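You operate a simulated robot arm through the tools that you are given. There is no shell and no other tool. Be economical: measure what you need, move in short steps, check, and stop when the job is done.

You run a simulated robot arm. Do the job below in one go: nothing can be reset, and whatever is moved stays where it is left.

JOB
Put one scoop of coffee in the white filter.
Fine: use the scoop and lay it back; close the tin and the basket; leave the brown filter alone.

Only the result counts: the job must be done as asked and must still hold three seconds after the hand-in. Knocking over, shifting, dropping, spilling or breaking anything else fails it.

ROBOT AND FRAMES
A 7-joint arm with a two-finger parallel gripper, fixed in place. Base frame: the origin is at the foot of the arm, x ahead of it, y to its left, z up; the work surface is at about z = 740. Lengths are in mm, angles in rad, forces in N, time in s.
With the tool pointing down near the work surface it reaches from about 300 to 680 mm from the base axis. Its first joint turns from -1.152 to 1.152 rad. Payload 1.57 kg.
Tool frame: the origin (TCP) lies between the finger pads and is the grasp point; the fingertips stand 30 mm ahead of it; z points along the fingers, y is the line along which they close. Largest opening 110 mm; finger width 24, thickness 12; the body of the gripper, 48 by 112 mm, starts 78 mm behind the TCP.
Orientation is that of the tool frame in the base frame, as a unit quaternion [x, y, z, w]. With the fingers straight down and closing along the base's y, the tool's x points along the base's -x, its y along +y and its z along -z.

CONTROLS
- The arm moves only by the tool send_rows. Its arguments are lists of equal length, an entry for each row: "translation": the shift along the tool's x, y, z in units of 250 mm (1.0 is 250 mm), a list of three; "delta_rot": the turn, a rotation vector about the tool's x, y, z in units of 45 degrees (1.0 is 45 degrees), a list of three; "fingers": the opening, from 0 (shut) to 1 (fully open). In form: {"translation": [[dx, dy, dz], ...], "delta_rot": [[wx, wy, wz], ...], "fingers": [fingers, ...]}. A call has 1 to 20 rows; each row is the pose to reach, as a shift and turn from the pose commanded when the call began, along the tool's axes at that moment. A call with a number of a shift or a turn outside -1 to 1 is refused whole. Each row takes 0.2 s and may step no farther than 50 mm and 0.15 rad from the row before; otherwise, or with a gripper value out of range, the whole call is refused. Where a pose cannot be reached the arm comes as near as it can. A force on the tool above 40 N (or 10 N above the force at the start of the call, whichever is more), or a blocked arm, ends the call early, and 0.2 s more pass. The fingers move at their own pace (about 108 mm/s each) and stop on an object; they squeeze with about 30 N. The grip force told is the motor's: it shows also when the fingers shut on nothing. Time passes only in rows, and 0.2 s behind the last, so rows that repeat a pose let the fingers close. The reply holds the time, the measured pose of the TCP, the force on the tool along the base axes, the opening and the grip force, in the units named above and with some noise, with the torque about the TCP (base axes, N m) and any sound that the robot's microphone picked up, and new pictures: "pictures" is both (left out), scene, wrist or none.
- Cameras (640 x 400 px; columns grow to the right, rows downward): "scene" is fixed at [153.5, -382.8, 1411.7]; the picture's right is [0.87, -0.49, 0.00], its down [-0.25, -0.44, -0.86] and it looks along [0.42, 0.75, -0.50] (base axes); focal length 280 px, centre (320, 200). "wrist" rides on the gripper at [70, 16, -141] in the tool frame; the picture's right is [-0.23, 0.97, 0.00], its down [-0.86, -0.20, -0.48] and it looks along [-0.47, -0.11, 0.88] (tool axes); focal length 222 px, centre (320, 200). There is no depth. A picture from a camera that has moved, and an enlarged one, comes with that camera's place and axes in the base frame and with its lens.
- close_up(camera, box): a new picture of the part [left, top, right, bottom] of that camera's present view, enlarged. The clock stands still meanwhile.
- close_job(): hands the job in; it is judged then, once.

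Go step by step. Nothing tells you positions but the pictures and the camera data: compare them with the known pose of the tool, close in by small moves and look again before you grip or let go. The budget is 120 turns and 200 pictures, counting those below and the enlarged ones. Unless the task says otherwise, let go and move clear before handing in, and close with one line.

The tools are called after ">>>" by a JSON object that holds its "name" and its "arguments". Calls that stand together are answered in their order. send_rows: Moves the arm, as the interface text tells. Its arguments: {"type":"object","properties":{"translation":{"type":"array","items":{"type":"array","items":{"type":"number"}}},"delta_rot":{"type":"array","items":{"type":"array","items":{"type":"number"}}},"fingers":{"type":"array","items":{"type":"number"}},"pictures":{"type":"string","enum":["both","scene","wrist","none"]}},"required":["translation","delta_rot","fingers"]} The other tools are called the same way: close_up (camera, box) takes an enlarged picture of a part of a camera's view; close_job () hands the job in.

At the start:

```text
clock: 0.0
tcp_pos: [399.1, 150.9, 1239.4]
tool_rot: [0.0, 1.0, 0.0, 0.0]
ft_force: [-0.1, 0.4, -0.2]
torque: [0.01, -0.01, 0.0]
finger_gap: 110.1
grasp_force: 0.1
```

scene: 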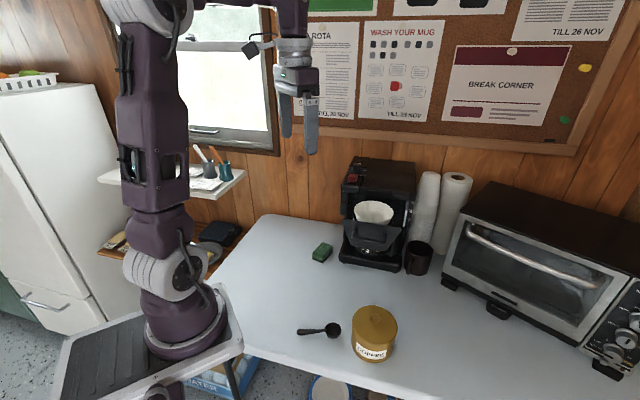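
wrist: 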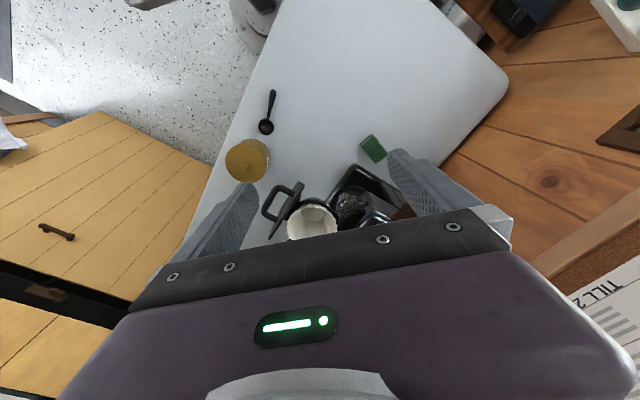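

I see a coffee maker with an open basket holding a white filter, a closed tin, a black scoop lying on the table, and a green sponge. I'll enlarge the important parts first.

>>> {"name": "close_up", "arguments": {"camera": "scene", "box": [320, 140, 480, 290]}}

>>> {"name": "close_up", "arguments": {"camera": "scene", "box": [280, 290, 420, 380]}}

>>> {"name": "close_up", "arguments": {"camera": "wrist", "box": [200, 70, 440, 250]}}

```text
2.67 times, centred on (400, 215) of scene
camera zoom: at [153.5, -382.8, 1411.7], right [0.87, -0.49, 0.0], down [-0.25, -0.44, -0.86], along [0.42, 0.75, -0.5], focal length 746 px, centre (107, 160)
```

zoom: 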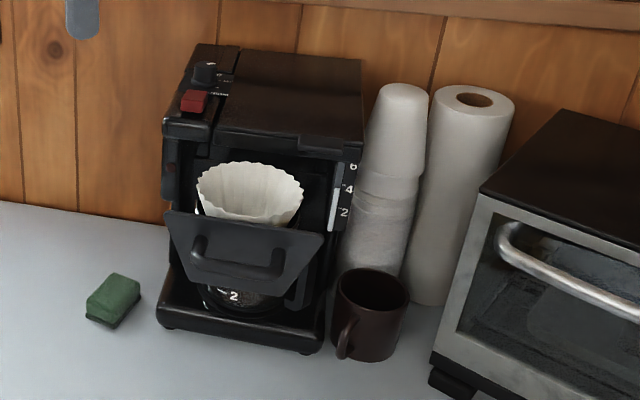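

```text
4.44 times, centred on (350, 335) of scene
camera zoom: at [153.5, -382.8, 1411.7], right [0.87, -0.49, 0.0], down [-0.25, -0.44, -0.86], along [0.42, 0.75, -0.5], focal length 1243 px, centre (187, -400)
```

zoom: 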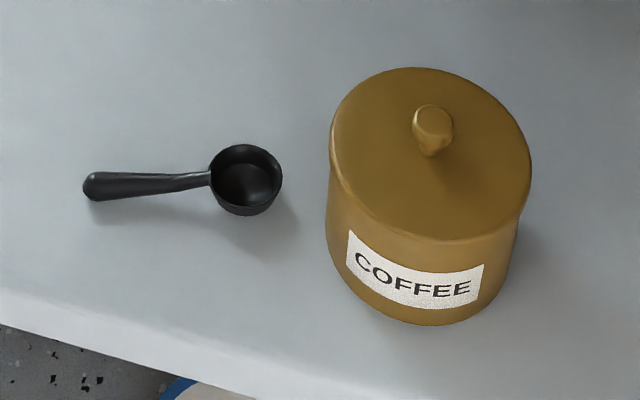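

```text
2.22 times, centred on (320, 160) of wrist
camera zoom: at [329.5, 168.2, 1380.1], right [0.23, 0.97, 0.0], down [0.86, -0.2, 0.48], along [0.47, -0.11, -0.88], focal length 494 px, centre (320, 289)
```

zoom: 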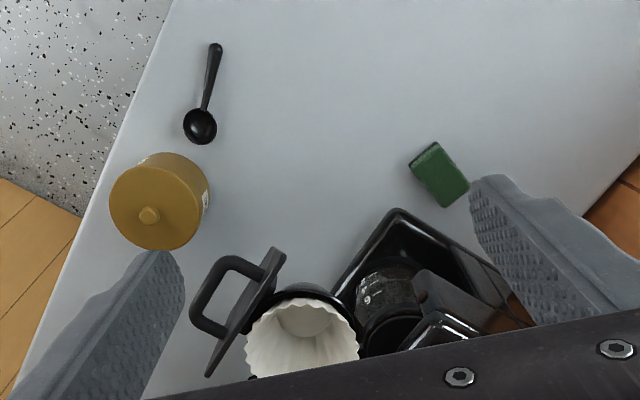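

The tin's lid knob is at about (479, -72, 840), the scoop bowl near (405, -3) and the white filter rim near (583, 93, 1005). I'll move above the tin and look again.

>>> {"name": "send_rows", "arguments": {"translation": [[-0.04, -0.11, 0.1], [-0.08, -0.22, 0.2], [-0.12, -0.33, 0.3], [-0.16, -0.44, 0.4], [-0.2, -0.55, 0.5], [-0.24, -0.66, 0.6], [-0.28, -0.78, 0.7], [-0.32, -0.892, 0.82], [-0.32, -0.892, 0.94]], "delta_rot": [[0, 0, 0], [0, 0, 0], [0, 0, 0], [0, 0, 0], [0, 0, 0], [0, 0, 0], [0, 0, 0], [0, 0, 0], [0, 0, 0]], "fingers": [0.5, 0.5, 0.5, 0.5, 0.5, 0.5, 0.5, 0.5, 0.5]}}

```text
clock: 2.0
tcp_pos: [478.1, -72.1, 1003.5]
tool_rot: [-0.001, 1.0, -0.001, 0.0]
ft_force: [-0.3, -0.4, -0.1]
torque: [-0.02, -0.02, 0.0]
finger_gap: 55.0
grasp_force: 0.0
camera wrist: at [408.8, -54.7, 1144.7], right [0.23, 0.97, 0.0], down [0.85, -0.2, 0.48], along [0.47, -0.11, -0.88], focal length 222 px, centre (320, 200)
```

scene: 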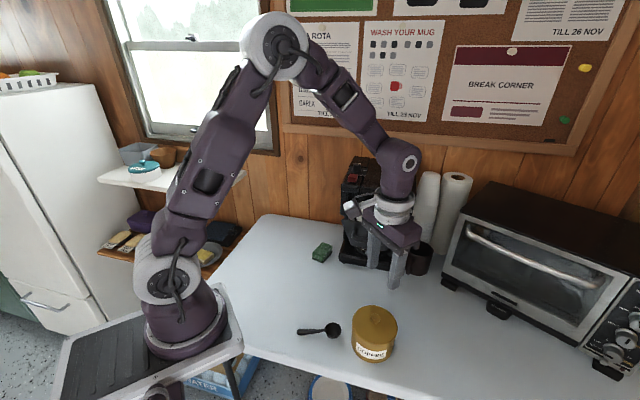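
wrist: 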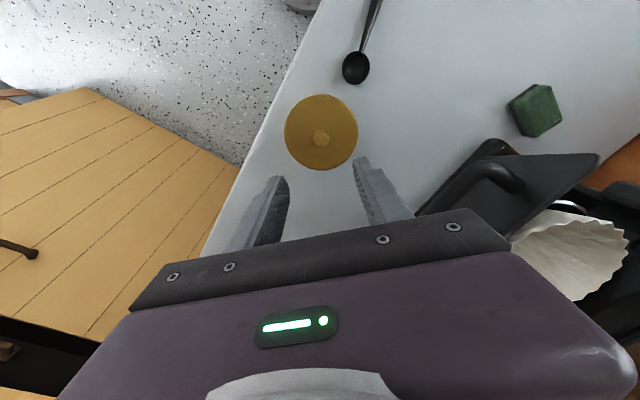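

The tin sits ahead of the fingers. I'll zoom in on the knob and on the basket.

>>> {"name": "close_up", "arguments": {"camera": "wrist", "box": [260, 40, 420, 190]}}

>>> {"name": "close_up", "arguments": {"camera": "wrist", "box": [420, 100, 640, 320]}}

>>> {"name": "close_up", "arguments": {"camera": "scene", "box": [90, 130, 250, 270]}}

```text
2.67 times, centred on (340, 115) of wrist
camera zoom: at [408.8, -54.7, 1144.7], right [0.23, 0.97, 0.0], down [0.85, -0.2, 0.48], along [0.47, -0.11, -0.88], focal length 592 px, centre (267, 427)
```

zoom: 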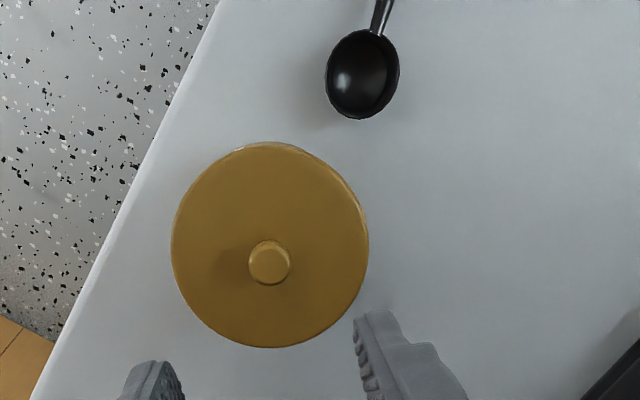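

```text
1.82 times, centred on (530, 210) of wrist
camera zoom: at [408.8, -54.7, 1144.7], right [0.23, 0.97, 0.0], down [0.85, -0.2, 0.48], along [0.47, -0.11, -0.88], focal length 404 px, centre (-62, 182)
```

zoom: 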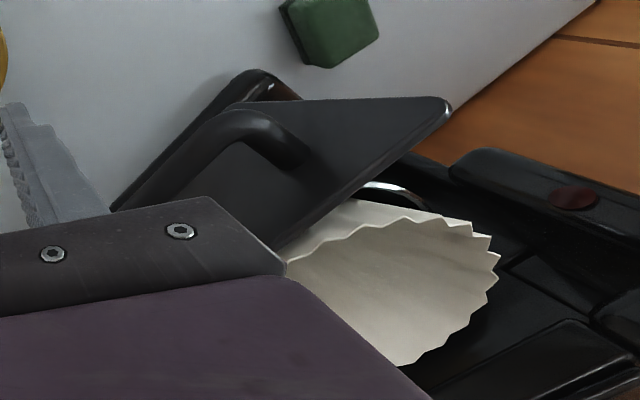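

```text
2.86 times, centred on (170, 200) of scene
camera zoom: at [153.5, -382.8, 1411.7], right [0.87, -0.49, 0.0], down [-0.25, -0.44, -0.86], along [0.42, 0.75, -0.5], focal length 799 px, centre (749, 200)
```

zoom: 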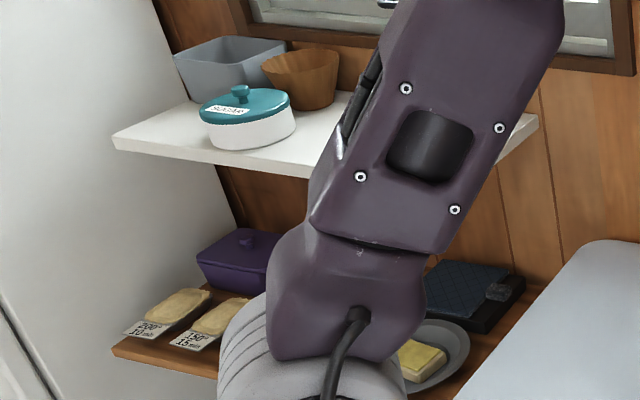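

The brown filter stands on the shelf, well clear, and the white one is already in the pulled-out basket. The knob top is near (477, -71, 849), so I'm lowering above it.

>>> {"name": "send_rows", "arguments": {"translation": [[0, 0, 0.2], [0.004, 0.003, 0.38], [0.004, 0.003, 0.48]], "delta_rot": [[0, 0, 0], [0, 0, 0], [0, 0, 0]], "fingers": [0.5, 0.5, 0.5]}}

>>> {"name": "close_up", "arguments": {"camera": "scene", "box": [320, 250, 440, 370]}}

```text
clock: 2.8
tcp_pos: [478.4, -71.3, 883.3]
tool_rot: [0.001, 1.0, 0.0, 0.001]
ft_force: [-0.2, 0.0, 0.0]
torque: [0.0, 0.01, -0.01]
finger_gap: 55.2
grasp_force: 0.0
camera wrist: at [408.0, -53.5, 1024.3], right [0.23, 0.97, 0.0], down [0.86, -0.2, 0.48], along [0.47, -0.11, -0.88], focal length 222 px, centre (320, 200)
```

scene: 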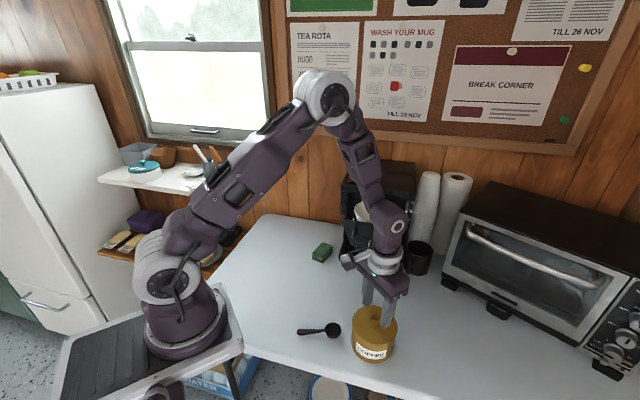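
wrist: 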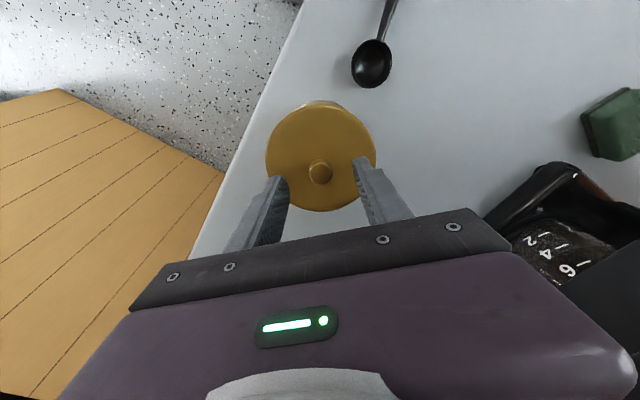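

```text
3.33 times, centred on (380, 310) of scene
camera zoom: at [153.5, -382.8, 1411.7], right [0.87, -0.49, 0.0], down [-0.25, -0.44, -0.86], along [0.42, 0.75, -0.5], focal length 933 px, centre (120, -167)
```

zoom: 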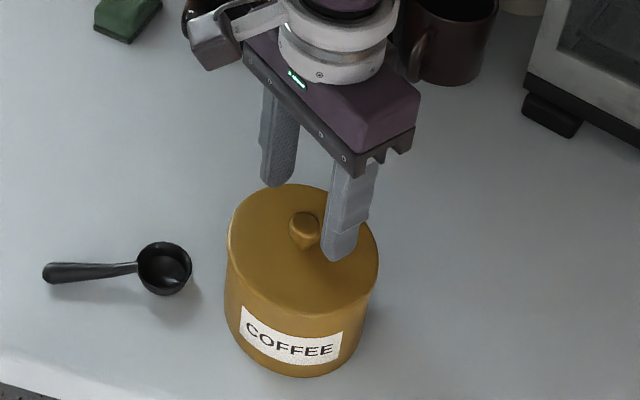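

The knob is centred between the fingertips. I'm going down 25 mm and closing on it.

>>> {"name": "send_rows", "arguments": {"translation": [[0.004, 0.004, 0.05], [0.004, 0.004, 0.1], [0.004, 0.004, 0.1], [0.004, 0.004, 0.1], [0.004, 0.004, 0.1]], "delta_rot": [[0, 0, 0], [0, 0, 0], [0, 0, 0], [0, 0, 0], [0, 0, 0]], "fingers": [0.4, 0.35, 0.2, 0.1, 0.1], "pictures": "wrist"}}

```text
clock: 4.0
tcp_pos: [476.3, -69.9, 858.9]
tool_rot: [-0.001, 1.0, 0.0, 0.0]
ft_force: [-0.6, -0.1, 0.6]
torque: [0.0, -0.02, -0.03]
finger_gap: 20.0
grasp_force: 29.9
heard: snap
camera wrist: at [407.1, -52.4, 1000.1], right [0.23, 0.97, 0.0], down [0.86, -0.2, 0.48], along [0.47, -0.11, -0.88], focal length 222 px, centre (320, 200)
```

wrist: 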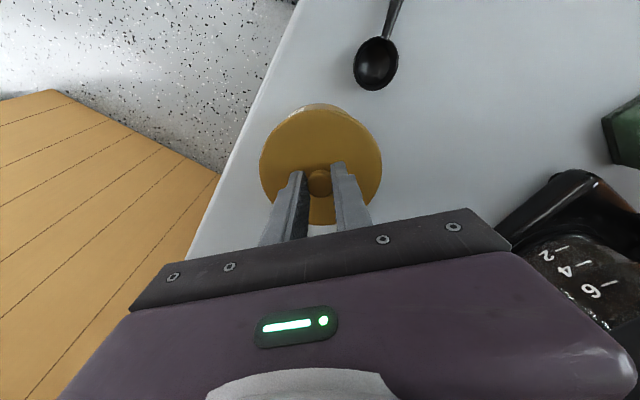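

The knob is gripped with a 20 mm gap. I'm lifting it slightly to see whether only the lid comes.

>>> {"name": "send_rows", "arguments": {"translation": [[0, 0, -0.02], [0, 0, -0.05], [0, 0, -0.1], [0, 0, -0.16]], "delta_rot": [[0, 0, 0], [0, 0, 0], [0, 0, 0], [0, 0, 0]], "fingers": [0.0, 0.0, 0.0, 0.0], "pictures": "none"}}

>>> {"name": "close_up", "arguments": {"camera": "scene", "box": [280, 230, 460, 380]}}

```text
clock: 5.0
tcp_pos: [476.0, -70.0, 899.2]
tool_rot: [-0.002, 1.0, 0.0, 0.0]
ft_force: [0.4, -0.1, -0.3]
torque: [-0.03, 0.02, 0.01]
finger_gap: 20.4
grasp_force: 29.6
```

```text
2.67 times, centred on (370, 305) of scene
camera zoom: at [153.5, -382.8, 1411.7], right [0.87, -0.49, 0.0], down [-0.25, -0.44, -0.86], along [0.42, 0.75, -0.5], focal length 746 px, centre (187, -80)
```

zoom: 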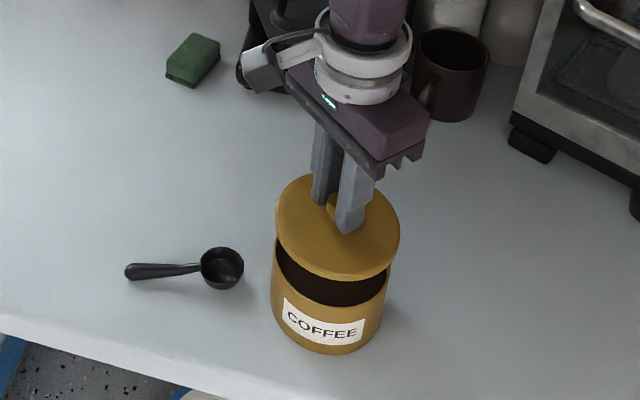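

Only the lid came up and the tin stayed put, with dark coffee inside. I'm carrying the lid around the scoop to the free table area near (390, 140).

>>> {"name": "send_rows", "arguments": {"translation": [[0.05, 0, -0.08], [0.15, 0, -0.14], [0.25, 0.03, -0.14], [0.34, 0.14, -0.14], [0.34, 0.32, -0.14], [0.34, 0.5, -0.14], [0.34, 0.68, -0.14], [0.34, 0.84, -0.14], [0.34, 0.84, 0.04], [0.34, 0.84, 0.2], [0.34, 0.84, 0.32]], "delta_rot": [[0, 0, 0], [0, 0, 0], [0, 0, 0], [0, 0, 0], [0, 0, 0], [0, 0, 0], [0, 0, 0], [0, 0, 0], [0, 0, 0], [0, 0, 0], [0, 0, 0]], "fingers": [0.0, 0.0, 0.0, 0.0, 0.0, 0.0, 0.0, 0.0, 0.0, 0.0, 0.0]}}

>>> {"name": "close_up", "arguments": {"camera": "scene", "box": [250, 230, 410, 370]}}

```text
clock: 7.4
tcp_pos: [391.5, 139.7, 819.0]
tool_rot: [0.0, 1.0, 0.0, 0.0]
ft_force: [1.1, 0.5, 0.1]
torque: [-0.01, 0.01, 0.02]
finger_gap: 20.2
grasp_force: 29.4
camera wrist: at [322.7, 156.7, 959.9], right [0.23, 0.97, 0.0], down [0.86, -0.2, 0.48], along [0.47, -0.11, -0.88], focal length 222 px, centre (320, 200)
```

scene: 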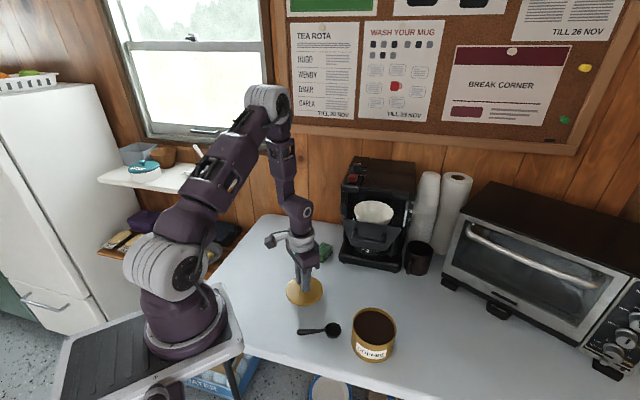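
wrist: 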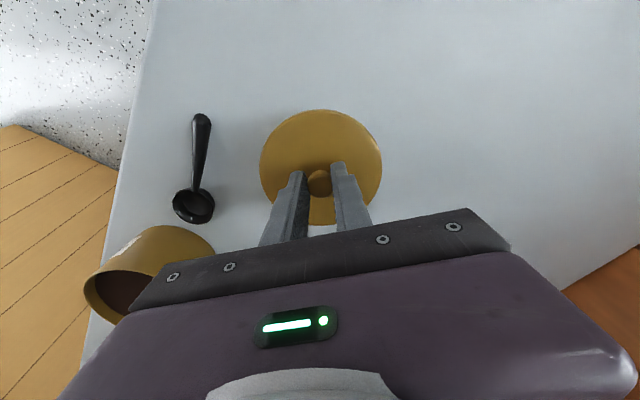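

```text
2.86 times, centred on (330, 300) of scene
camera zoom: at [153.5, -382.8, 1411.7], right [0.87, -0.49, 0.0], down [-0.25, -0.44, -0.86], along [0.42, 0.75, -0.5], focal length 799 px, centre (291, -86)
```

zoom: 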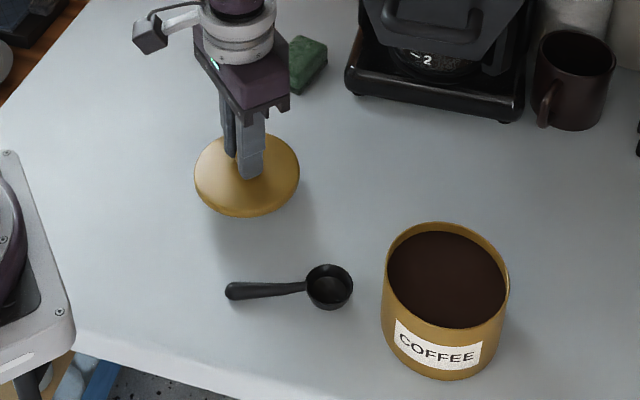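

The coffee level is close to the tin's rim. I'm lowering the lid slowly until it touches the table.

>>> {"name": "send_rows", "arguments": {"translation": [[0, 0, 0.03], [0, 0, 0.06], [0, 0, 0.07], [0, 0, 0.08], [0, 0, 0.09], [0, 0, 0.1], [0, 0, 0.11], [0, 0, 0.12], [0, 0, 0.13], [0, 0, 0.14], [0, 0, 0.15]], "delta_rot": [[0, 0, 0], [0, 0, 0], [0, 0, 0], [0, 0, 0], [0, 0, 0], [0, 0, 0], [0, 0, 0], [0, 0, 0], [0, 0, 0], [0, 0, 0], [0, 0, 0]], "fingers": [0.0, 0.0, 0.0, 0.0, 0.0, 0.0, 0.0, 0.0, 0.0, 0.0, 0.0], "pictures": "none"}}

>>> {"name": "close_up", "arguments": {"camera": "scene", "box": [260, 240, 360, 340]}}

```text
clock: 9.8
tcp_pos: [391.5, 140.0, 783.9]
tool_rot: [0.0, 1.0, 0.0, 0.001]
ft_force: [-2.6, 0.2, 15.2]
torque: [-0.09, 0.11, -0.07]
finger_gap: 20.2
grasp_force: 30.0
stopped in row 11: the force on the tool passed its limit at 51 N (the readings are from after the stop); the commanded pose is now the measured one
```

```text
4.00 times, centred on (310, 290) of scene
camera zoom: at [153.2, -382.9, 1411.7], right [0.87, -0.49, 0.0], down [-0.25, -0.44, -0.86], along [0.42, 0.75, -0.5], focal length 1119 px, centre (360, -160)
```

zoom: 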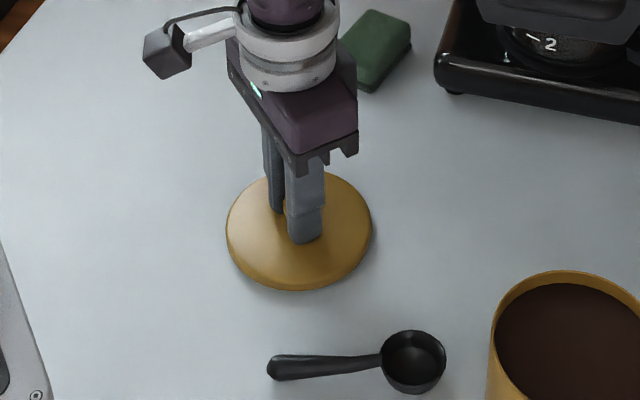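

The lid rests on the table with the tool at z about 784. I'm releasing it and rising.

>>> {"name": "send_rows", "arguments": {"translation": [[0, 0, -0.004], [0, 0, -0.004], [0, 0, -0.004], [0, 0, -0.1], [0, 0, -0.25], [0, 0, -0.4]], "delta_rot": [[0, 0, 0], [0, 0, 0], [0, 0, 0], [0, 0, 0], [0, 0, 0], [0, 0, 0]], "fingers": [0.25, 0.4, 0.4, 0.4, 0.4, 0.4]}}

>>> {"name": "close_up", "arguments": {"camera": "wrist", "box": [160, 60, 320, 260]}}

```text
clock: 11.2
tcp_pos: [393.3, 141.8, 884.1]
tool_rot: [0.0, 1.0, 0.0, 0.001]
ft_force: [-0.6, -0.4, -0.4]
torque: [0.02, -0.02, 0.01]
finger_gap: 44.1
grasp_force: 0.0
camera wrist: at [323.1, 157.2, 1024.3], right [0.23, 0.97, 0.0], down [0.85, -0.2, 0.48], along [0.47, -0.11, -0.88], focal length 222 px, centre (320, 200)
```

scene: 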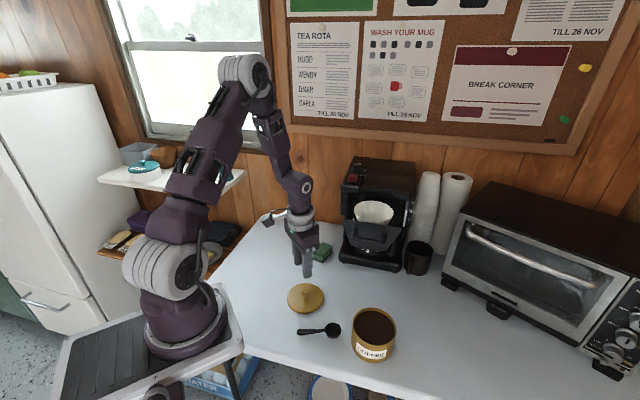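
wrist: 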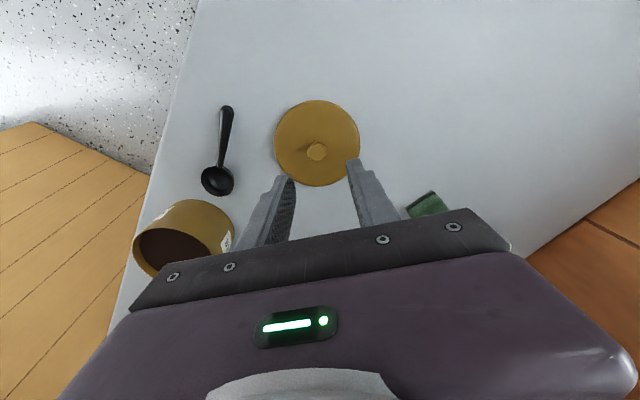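

```text
2.00 times, centred on (240, 160) of wrist
camera zoom: at [323.1, 157.2, 1024.3], right [0.23, 0.97, 0.0], down [0.85, -0.2, 0.48], along [0.47, -0.11, -0.88], focal length 444 px, centre (480, 280)
```

zoom: 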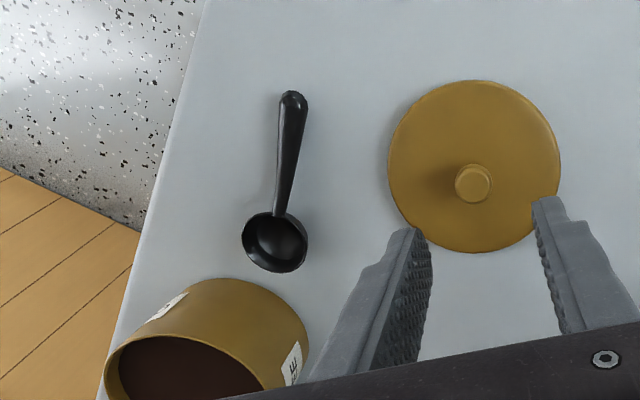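

The lid is down and the scoop lies with its handle from about (330, 45) to (390, 11) and its bowl at about (408, 0). I'm moving over the handle, turned to close across it.

>>> {"name": "send_rows", "arguments": {"translation": [[0.05, -0.11, 0], [0.09, -0.21, 0], [0.13, -0.32, 0], [0.185, -0.428, 0], [0.185, -0.428, 0.12], [0.185, -0.428, 0.24]], "delta_rot": [[0, 0, 0.16], [0, 0, 0.32], [0, 0, 0.48], [0, 0, 0.649], [0, 0, 0.649], [0, 0, 0.649]], "fingers": [0.5, 0.5, 0.5, 0.5, 0.5, 0.5]}}

>>> {"name": "close_up", "arguments": {"camera": "wrist", "box": [240, 80, 440, 240]}}

>>> {"name": "close_up", "arguments": {"camera": "scene", "box": [280, 280, 400, 370]}}

```text
clock: 12.6
tcp_pos: [346.3, 31.4, 823.1]
tool_rot: [0.252, 0.968, 0.001, 0.001]
ft_force: [0.0, 0.2, 0.4]
torque: [0.02, 0.01, -0.02]
finger_gap: 54.8
grasp_force: 0.0
camera wrist: at [292.8, 81.6, 964.2], right [0.67, 0.74, 0.0], down [0.65, -0.59, 0.48], along [0.36, -0.32, -0.88], focal length 222 px, centre (320, 200)
```

scene: 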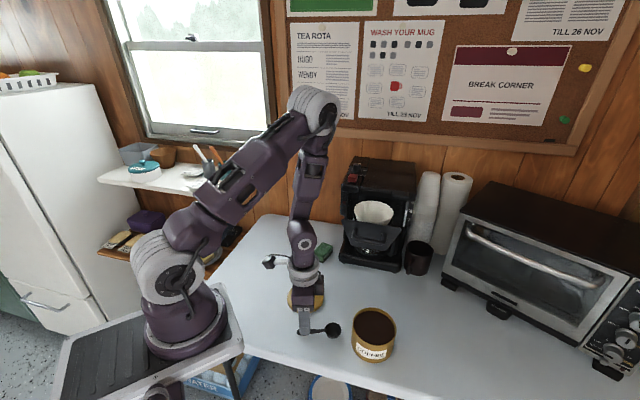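
wrist: 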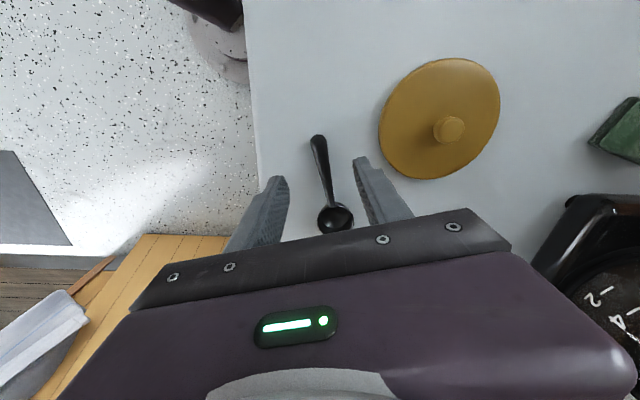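

```text
2.50 times, centred on (340, 160) of wrist
camera zoom: at [292.8, 81.6, 964.2], right [0.67, 0.74, 0.0], down [0.65, -0.59, 0.48], along [0.36, -0.32, -0.88], focal length 555 px, centre (270, 300)
```

zoom: 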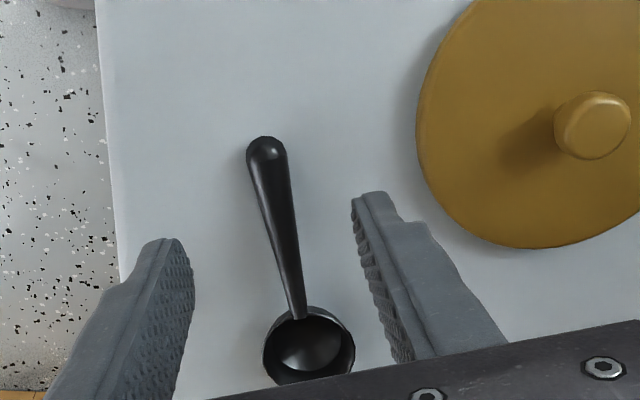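

```text
4.44 times, centred on (340, 325) of scene
camera zoom: at [153.5, -382.8, 1411.7], right [0.87, -0.49, 0.0], down [-0.25, -0.44, -0.86], along [0.42, 0.75, -0.5], focal length 1243 px, centre (231, -356)
```

zoom: 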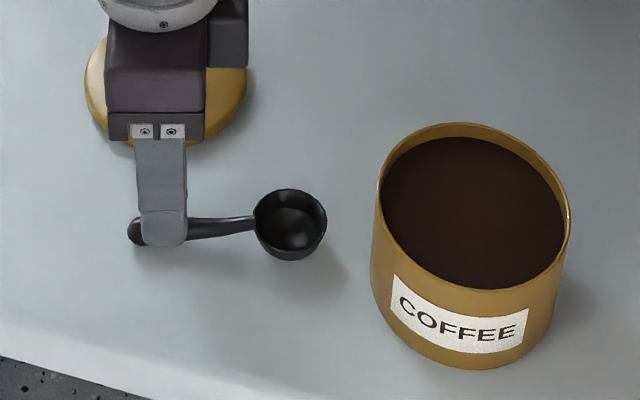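

The handle passes slightly to the left of the finger midpoint, so I shift by 4.5 mm. Then I go down to just above the table and close.

>>> {"name": "send_rows", "arguments": {"translation": [[0, 0.018, 0.06], [0, 0.018, 0.12], [0, 0.018, 0.17], [0, 0.018, 0.195], [0, 0.018, 0.195], [0, 0.018, 0.195], [0, 0.018, 0.195]], "delta_rot": [[0, 0, 0], [0, 0, 0], [0, 0, 0], [0, 0, 0], [0, 0, 0], [0, 0, 0], [0, 0, 0]], "fingers": [0.5, 0.5, 0.5, 0.4, 0.25, 0.15, 0.08]}}

>>> {"name": "close_up", "arguments": {"camera": "scene", "box": [280, 280, 400, 370]}}

```text
clock: 14.2
tcp_pos: [350.3, 37.2, 774.0]
tool_rot: [0.252, 0.968, 0.0, 0.001]
ft_force: [-0.1, 1.0, 0.0]
torque: [-0.02, 0.02, 0.02]
finger_gap: 12.8
grasp_force: 29.6
camera wrist: at [295.7, 85.9, 915.8], right [0.67, 0.74, 0.0], down [0.65, -0.59, 0.48], along [0.36, -0.32, -0.88], focal length 222 px, centre (320, 200)
```

scene: 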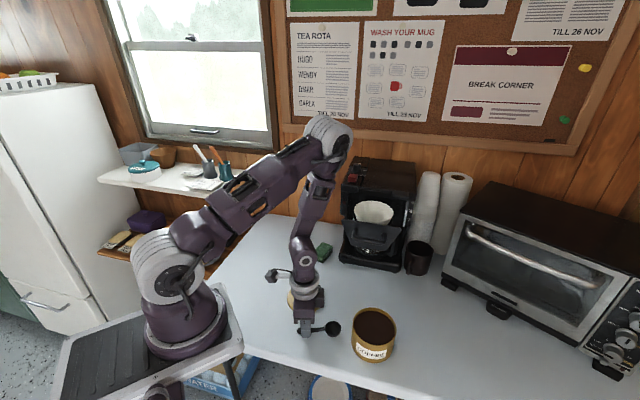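
wrist: 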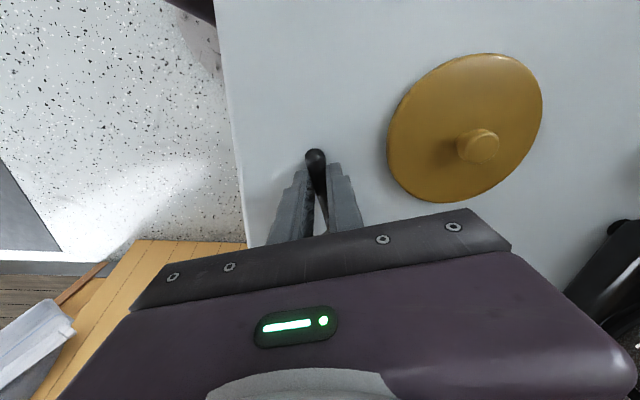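

```text
4.44 times, centred on (340, 325) of scene
camera zoom: at [153.5, -382.8, 1411.7], right [0.87, -0.49, 0.0], down [-0.25, -0.44, -0.86], along [0.42, 0.75, -0.5], focal length 1243 px, centre (231, -356)
```

zoom: 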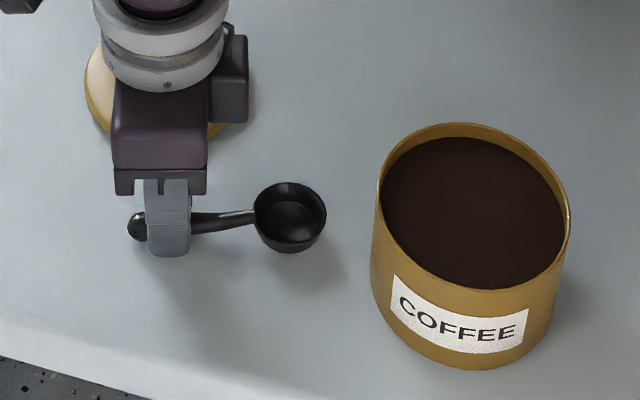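

The handle is gripped with a 12.8 mm gap. I'm lifting straight up to check how the scoop hangs.

>>> {"name": "send_rows", "arguments": {"translation": [[0, 0, -0.04], [0, 0, -0.12], [0, 0, -0.24], [0, 0, -0.38], [0, 0, -0.52]], "delta_rot": [[0, 0, 0], [0, 0, 0], [0, 0, 0], [0, 0, 0], [0, 0, 0]], "fingers": [0.0, 0.0, 0.0, 0.0, 0.0], "pictures": "wrist"}}

>>> {"name": "close_up", "arguments": {"camera": "scene", "box": [270, 220, 410, 370]}}

```text
clock: 15.4
tcp_pos: [348.1, 36.0, 905.0]
tool_rot: [0.252, 0.968, 0.001, 0.0]
ft_force: [-0.2, 0.1, 0.0]
torque: [0.03, -0.03, -0.01]
finger_gap: 12.4
grasp_force: 30.1
camera wrist: at [295.1, 85.5, 1045.6], right [0.67, 0.74, 0.0], down [0.65, -0.59, 0.48], along [0.35, -0.32, -0.88], focal length 222 px, centre (320, 200)
```

wrist: 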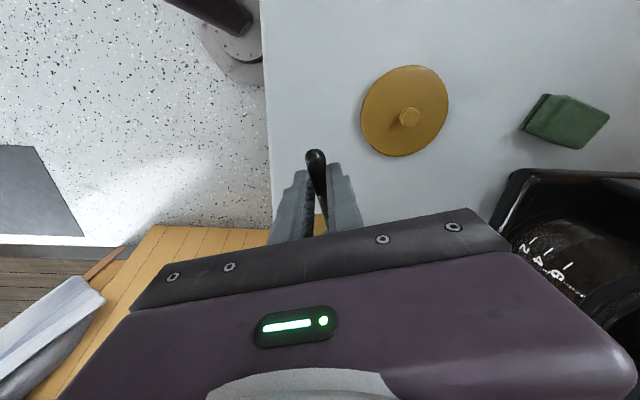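

```text
2.67 times, centred on (340, 295) of scene
camera zoom: at [153.5, -382.8, 1411.7], right [0.87, -0.49, 0.0], down [-0.25, -0.44, -0.86], along [0.42, 0.75, -0.5], focal length 746 px, centre (267, -53)
```

zoom: 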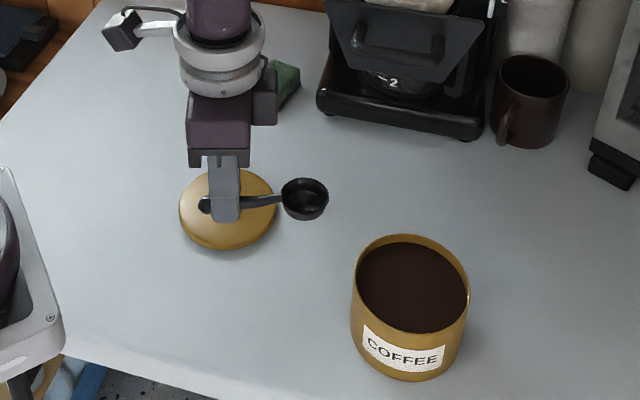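

The scoop hangs level in the grip, with its bowl about 70 mm ahead of the tool and its rim about 13 mm below. I'm moving over the near side of the tin, above the rim, and pitching the bowl down 60°.

>>> {"name": "send_rows", "arguments": {"translation": [[-0.06, -0.015, -0.05], [-0.12, -0.03, -0.1], [-0.18, -0.045, -0.1], [-0.24, -0.06, -0.1], [-0.3, -0.075, -0.1], [-0.36, -0.09, -0.1], [-0.42, -0.105, -0.1], [-0.489, -0.121, -0.1]], "delta_rot": [[0, 0.16, 0], [0, 0.33, 0], [0, 0.5, 0], [0, 0.67, 0], [0, 0.84, 0], [0, 1.0, 0], [0, 1.0, 0], [0, 1.0, 0]], "fingers": [0, 0, 0, 0, 0, 0, 0, 0]}}

>>> {"name": "close_up", "arguments": {"camera": "scene", "box": [290, 220, 450, 370]}}

```text
clock: 17.2
tcp_pos: [441.5, -48.9, 930.0]
tool_rot: [0.233, 0.894, 0.097, -0.37]
ft_force: [-0.6, -0.1, -0.5]
torque: [0.0, 0.0, 0.0]
finger_gap: 12.4
grasp_force: 29.4
camera wrist: at [493.3, -58.8, 1078.3], right [0.62, 0.77, -0.16], down [0.73, -0.63, -0.27], along [-0.31, 0.05, -0.95], focal length 222 px, centre (320, 200)
```

scene: 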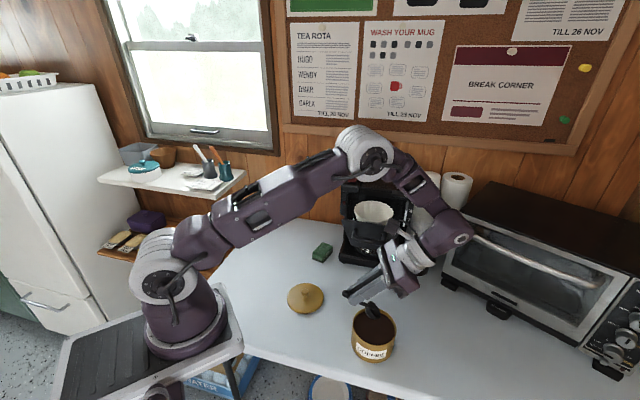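
wrist: 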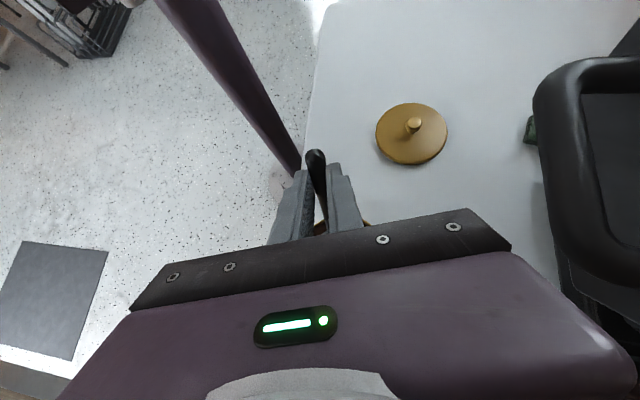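

```text
2.67 times, centred on (370, 295) of scene
camera zoom: at [153.5, -382.8, 1411.7], right [0.87, -0.49, 0.0], down [-0.25, -0.44, -0.86], along [0.42, 0.75, -0.5], focal length 746 px, centre (187, -53)
```

zoom: 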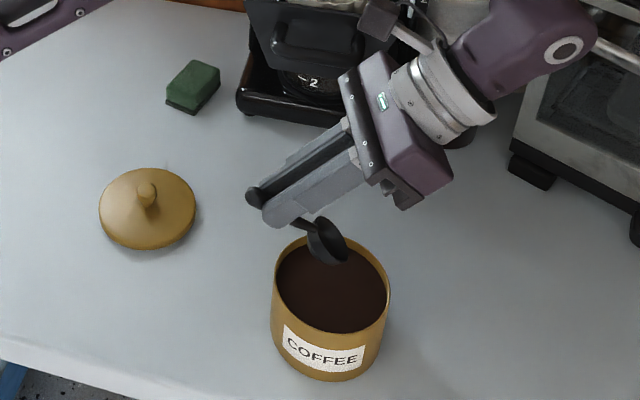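

The 45° tilt was reached without trouble and the bowl hangs over the near part of the tin. I'm tilting 15° more in place and looking before dipping.

>>> {"name": "send_rows", "arguments": {"translation": [[0, 0, 0], [0, 0, 0], [0, 0, 0]], "delta_rot": [[0, 0.17, 0], [0, 0.333, 0], [0, 0.333, 0]], "fingers": [0, 0, 0], "pictures": "none"}}

>>> {"name": "close_up", "arguments": {"camera": "scene", "box": [310, 230, 440, 370]}}

```text
clock: 18.0
tcp_pos: [441.5, -48.0, 929.9]
tool_rot: [0.218, 0.838, 0.126, -0.484]
ft_force: [-0.4, -0.5, -0.4]
torque: [0.03, 0.0, 0.01]
finger_gap: 12.4
grasp_force: 29.2
```

```text
2.86 times, centred on (375, 300) of scene
camera zoom: at [153.5, -382.8, 1411.7], right [0.87, -0.49, 0.0], down [-0.25, -0.44, -0.86], along [0.42, 0.75, -0.5], focal length 799 px, centre (163, -86)
```

zoom: 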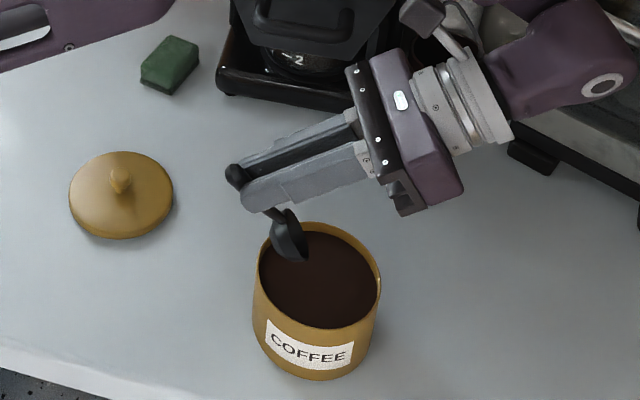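

The bowl is over the near part of the coffee with margin to the wall. I'm dipping it about 80 mm, with a slight forward shift.

>>> {"name": "send_rows", "arguments": {"translation": [[-0.014, -0.008, -0.024], [-0.083, -0.008, 0.016], [-0.152, -0.008, 0.056], [-0.2, -0.008, 0.084], [-0.235, -0.008, 0.104], [-0.263, -0.008, 0.12], [-0.291, -0.008, 0.136]], "delta_rot": [[0, 0, 0], [0, 0, 0], [0, 0, 0], [0, 0, 0], [0, 0, 0], [0, 0, 0], [0, 0, 0]], "fingers": [0, 0, 0, 0, 0, 0, 0], "pictures": "none"}}

>>> {"name": "close_up", "arguments": {"camera": "scene", "box": [310, 250, 440, 380]}}

```text
clock: 19.6
tcp_pos: [445.6, -53.6, 850.9]
tool_rot: [0.218, 0.837, 0.127, -0.485]
ft_force: [-10.3, 4.6, 26.3]
torque: [0.25, 0.52, 0.02]
finger_gap: 13.3
grasp_force: 29.9
```

```text
3.08 times, centred on (375, 315) of scene
camera zoom: at [152.9, -382.6, 1411.8], right [0.87, -0.49, 0.0], down [-0.25, -0.44, -0.86], along [0.42, 0.75, -0.5], focal length 861 px, centre (151, -154)
```

zoom: 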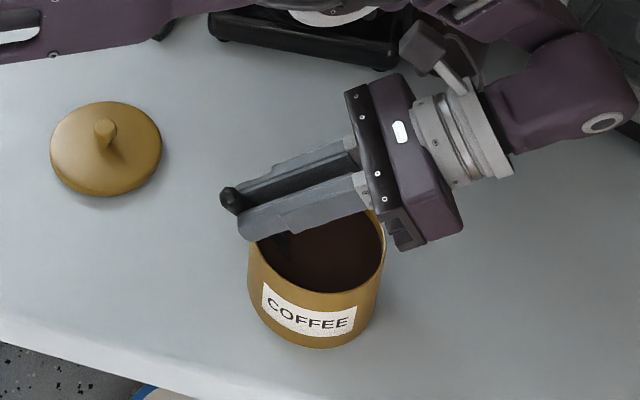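

The bowl is under the surface and the resistance fits coffee pressing on it. Now I'm scooping by levelling the bowl while easing back and up.

>>> {"name": "send_rows", "arguments": {"translation": [[0.0115, 0, 0.0118], [0.0229, 0, 0.0237], [0.0317, 0, 0.0348], [0.0404, 0, 0.046], [0.0543, 0, 0.0541], [0.0717, 0, 0.0602], [0.1005, 0, 0.062], [0.138, 0, 0.0634], [0.277, 0, -0.0166]], "delta_rot": [[0, -0.1667, 0], [0, -0.3333, 0], [0, -0.5, 0], [0, -0.6667, 0], [0, -0.8333, 0], [0, -1.0, 0], [0, -1.0, 0], [0, -1.0, 0], [0, -1.0, 0]], "fingers": [0, 0, 0, 0, 0, 0, 0, 0, 0], "pictures": "wrist"}}

>>> {"name": "close_up", "arguments": {"camera": "scene", "box": [310, 230, 440, 360]}}

```text
clock: 21.6
tcp_pos: [419.5, -37.5, 912.8]
tool_rot: [0.251, 0.959, 0.033, -0.125]
ft_force: [-0.3, -0.4, 0.9]
torque: [0.01, 0.03, 0.0]
finger_gap: 12.4
grasp_force: 29.3
camera wrist: at [399.9, -8.5, 1066.0], right [0.67, 0.74, -0.06], down [0.73, -0.64, 0.24], along [0.14, -0.2, -0.97], focal length 222 px, centre (320, 200)
```

wrist: 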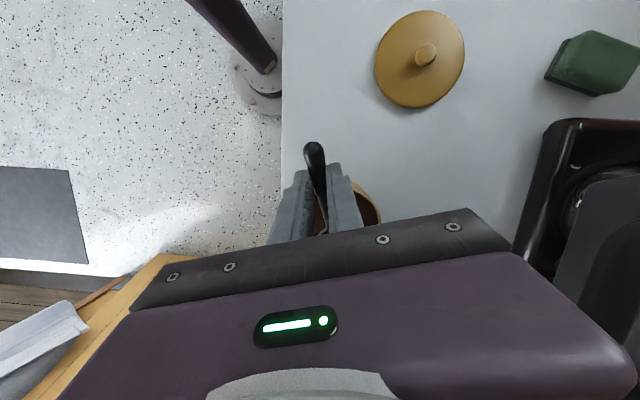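

```text
3.08 times, centred on (375, 295) of scene
camera zoom: at [153.5, -382.8, 1411.7], right [0.87, -0.49, 0.0], down [-0.25, -0.44, -0.86], along [0.42, 0.75, -0.5], focal length 861 px, centre (151, -92)
```

zoom: 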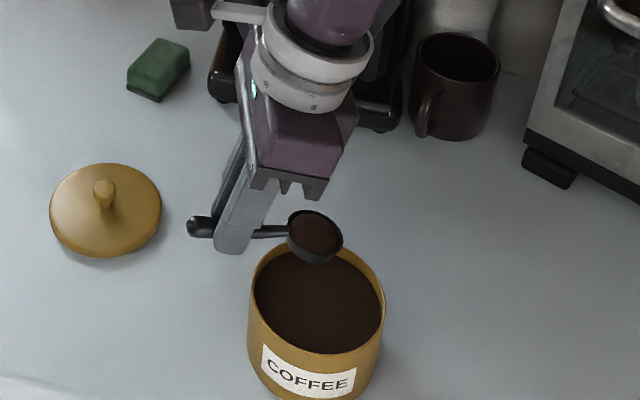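

The scoop is full. The tool is still pitched 15°, so I'm levelling it above the tin and checking.

>>> {"name": "send_rows", "arguments": {"translation": [[0, 0, 0], [0, 0, 0], [0, 0, 0], [0, 0, 0]], "delta_rot": [[0, -0.1, 0], [0, -0.2, 0], [0, -0.318, 0], [0, -0.318, 0]], "fingers": [0, 0, 0, 0], "pictures": "none"}}

>>> {"name": "close_up", "arguments": {"camera": "scene", "box": [330, 260, 420, 350]}}

>>> {"name": "close_up", "arguments": {"camera": "scene", "box": [330, 150, 440, 270]}}

```text
clock: 22.6
tcp_pos: [418.7, -38.9, 912.5]
tool_rot: [0.252, 0.968, 0.002, -0.005]
ft_force: [0.5, -0.2, -0.7]
torque: [-0.01, 0.02, -0.02]
finger_gap: 12.5
grasp_force: 29.3
```

```text
4.44 times, centred on (375, 305) of scene
camera zoom: at [153.5, -382.8, 1411.7], right [0.87, -0.49, 0.0], down [-0.25, -0.44, -0.86], along [0.42, 0.75, -0.5], focal length 1243 px, centre (76, -267)
```

zoom: 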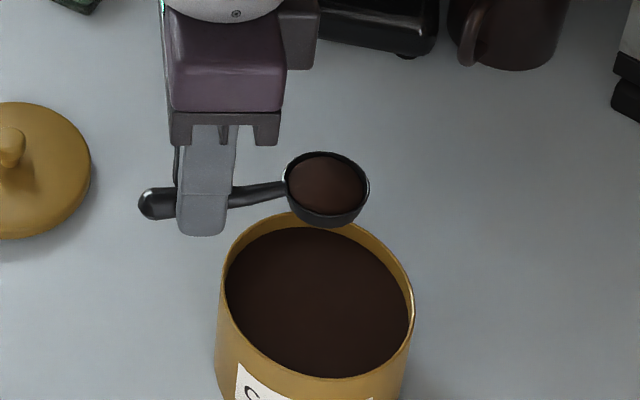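

```text
3.33 times, centred on (385, 210) of scene
camera zoom: at [153.5, -382.8, 1411.7], right [0.87, -0.49, 0.0], down [-0.25, -0.44, -0.86], along [0.42, 0.75, -0.5], focal length 933 px, centre (103, 167)
```

zoom: 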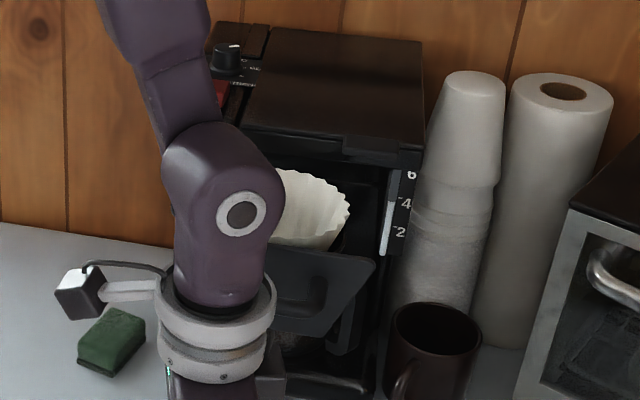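

The scoop is level and full. The pour spot is the filter centre near (583, 93), with its rim and the panel top at about z = 1010. I'll raise the scoop and start turning so its handle comes in from the +y side, clear of the panel.

>>> {"name": "send_rows", "arguments": {"translation": [[0, 0, -0.06], [0, 0, -0.16], [0, 0, -0.28], [0, 0, -0.4], [0, 0, -0.52], [0, 0, -0.62], [0, 0, -0.67]], "delta_rot": [[0, 0.012, 0.05], [0, 0.012, 0.12], [0, 0.012, 0.22], [0, 0.012, 0.32], [0, 0.012, 0.42], [0, 0.012, 0.52], [0, 0.012, 0.6]], "fingers": [0, 0, 0, 0, 0, 0, 0]}}

```text
clock: 24.2
tcp_pos: [421.2, -39.9, 1079.2]
tool_rot: [0.471, 0.882, 0.002, -0.011]
ft_force: [0.5, -0.4, 0.2]
torque: [-0.02, 0.01, 0.0]
finger_gap: 12.6
grasp_force: 28.9
camera wrist: at [397.0, 25.7, 1222.0], right [0.94, 0.35, -0.01], down [0.32, -0.83, 0.46], along [0.15, -0.44, -0.89], focal length 222 px, centre (320, 200)
```

scene: 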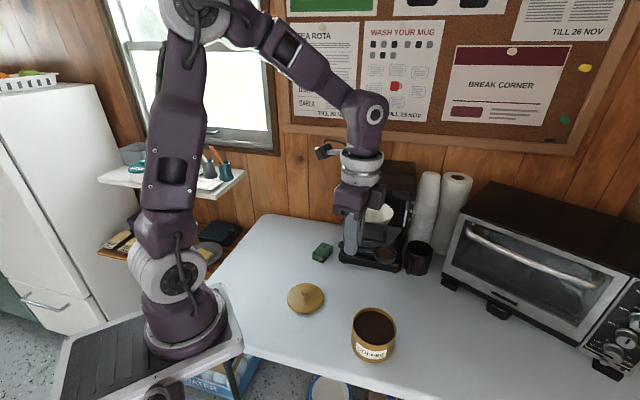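
wrist: 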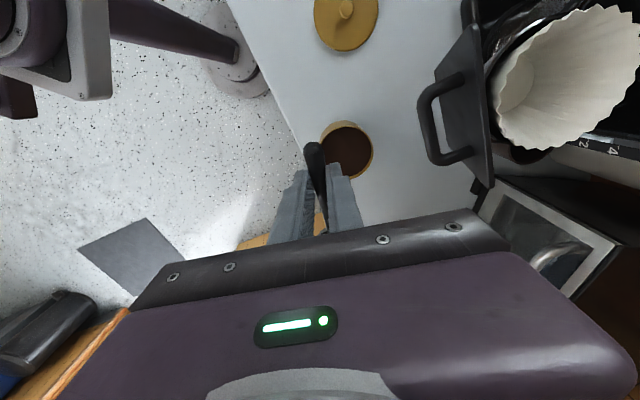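

The basket view confirms the filter centre near (585, 97) and the panel from about (490, 100) to (590, 0). I'm carrying the scoop level over the panel to the pour spot.

>>> {"name": "send_rows", "arguments": {"translation": [[0.03, 0.08, 0], [0.08, 0.22, 0], [0.14, 0.37, 0], [0.2, 0.53, 0], [0.26, 0.69, 0], [0.31, 0.82, 0], [0.345, 0.91, 0], [0.361, 0.949, 0], [0.361, 0.949, 0]], "delta_rot": [[0, -0.01, 0.05], [0, -0.027, 0.14], [0, -0.027, 0.24], [0, -0.027, 0.34], [0, -0.027, 0.44], [0, -0.027, 0.53], [0, -0.027, 0.59], [0, -0.027, 0.618], [0, -0.027, 0.618]], "fingers": [0, 0, 0, 0, 0, 0, 0, 0, 0]}}

>>> {"name": "close_up", "arguments": {"camera": "scene", "box": [320, 130, 460, 270]}}

```text
clock: 26.2
tcp_pos: [567.0, 166.2, 1078.5]
tool_rot: [0.669, 0.743, -0.005, -0.001]
ft_force: [0.5, -0.9, -0.3]
torque: [0.02, 0.03, 0.0]
finger_gap: 12.4
grasp_force: 30.2
camera wrist: at [577.9, 239.4, 1219.7], right [0.99, -0.12, -0.01], down [-0.11, -0.87, 0.49], along [-0.07, -0.48, -0.87], focal length 222 px, centre (320, 200)
```

scene: 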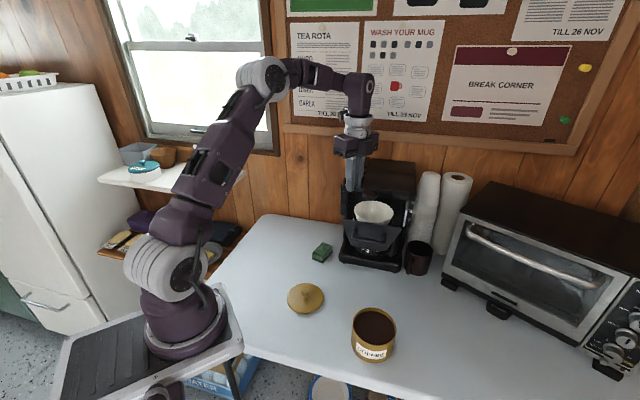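
wrist: 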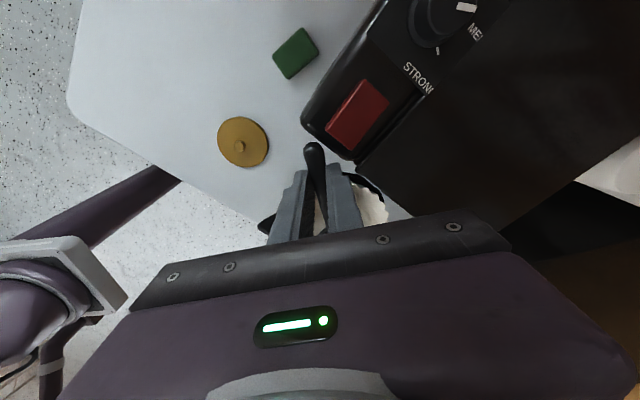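

```text
2.86 times, centred on (390, 200) of scene
camera zoom: at [153.5, -382.8, 1411.7], right [0.87, -0.49, 0.0], down [-0.25, -0.44, -0.86], along [0.42, 0.75, -0.5], focal length 799 px, centre (120, 200)
```

zoom: 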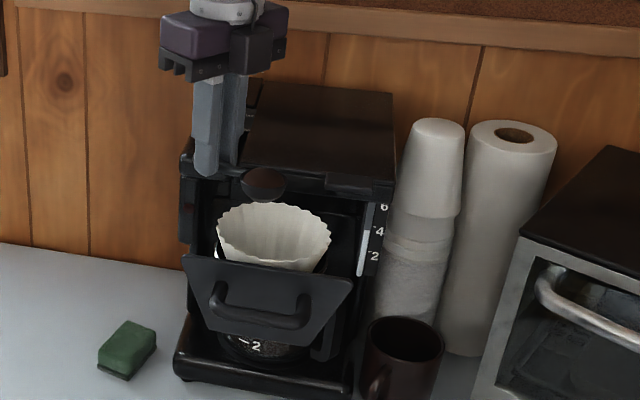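

The full scoop is over the filter, and the handle end is near the machine's corner, so I'm shifting slightly away. Then I begin rolling the bowl so the gripper swings toward the robot.

>>> {"name": "send_rows", "arguments": {"translation": [[-0.043, -0.0126, 0.028], [-0.043, -0.0126, 0.028], [-0.043, -0.0126, 0.028], [-0.043, -0.0126, 0.028], [-0.043, -0.0126, 0.028], [-0.043, -0.0126, 0.028]], "delta_rot": [[0, 0, 0], [-0.15, 0, 0], [-0.3, 0, 0], [-0.45, 0, 0], [-0.6, 0, 0], [-0.7, 0, 0]], "fingers": [0, 0, 0, 0, 0, 0]}}

>>> {"name": "close_up", "arguments": {"camera": "scene", "box": [320, 130, 460, 270]}}

```text
clock: 27.6
tcp_pos: [564.2, 155.2, 1070.9]
tool_rot: [0.645, 0.717, 0.193, 0.18]
ft_force: [-14.0, -7.8, -2.2]
torque: [-0.29, 0.42, 0.18]
finger_gap: 12.4
grasp_force: 29.3
camera wrist: at [498.4, 219.8, 1200.2], right [0.86, -0.14, 0.5], down [-0.33, -0.89, 0.32], along [0.4, -0.43, -0.81], focal length 222 px, centre (320, 200)
```

scene: 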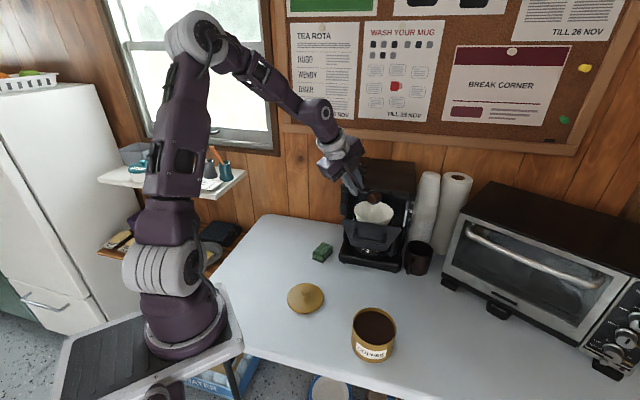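
wrist: 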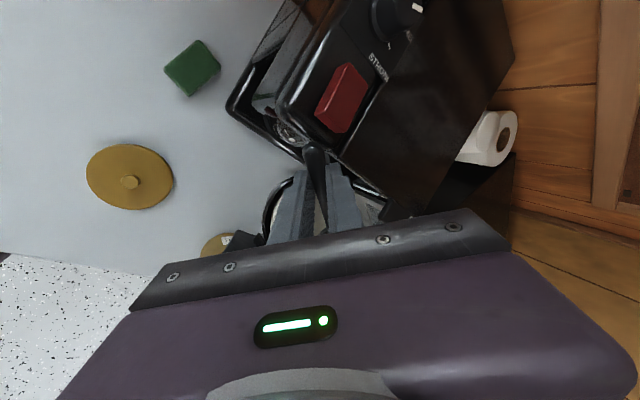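

```text
2.86 times, centred on (390, 200) of scene
camera zoom: at [153.1, -383.0, 1411.7], right [0.87, -0.49, 0.0], down [-0.25, -0.44, -0.86], along [0.42, 0.75, -0.5], focal length 799 px, centre (120, 200)
```

zoom: 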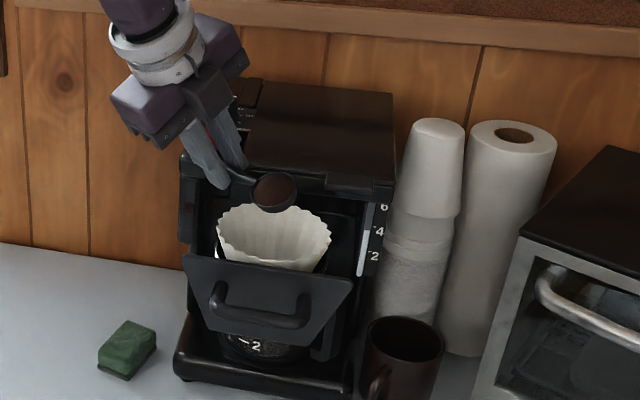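

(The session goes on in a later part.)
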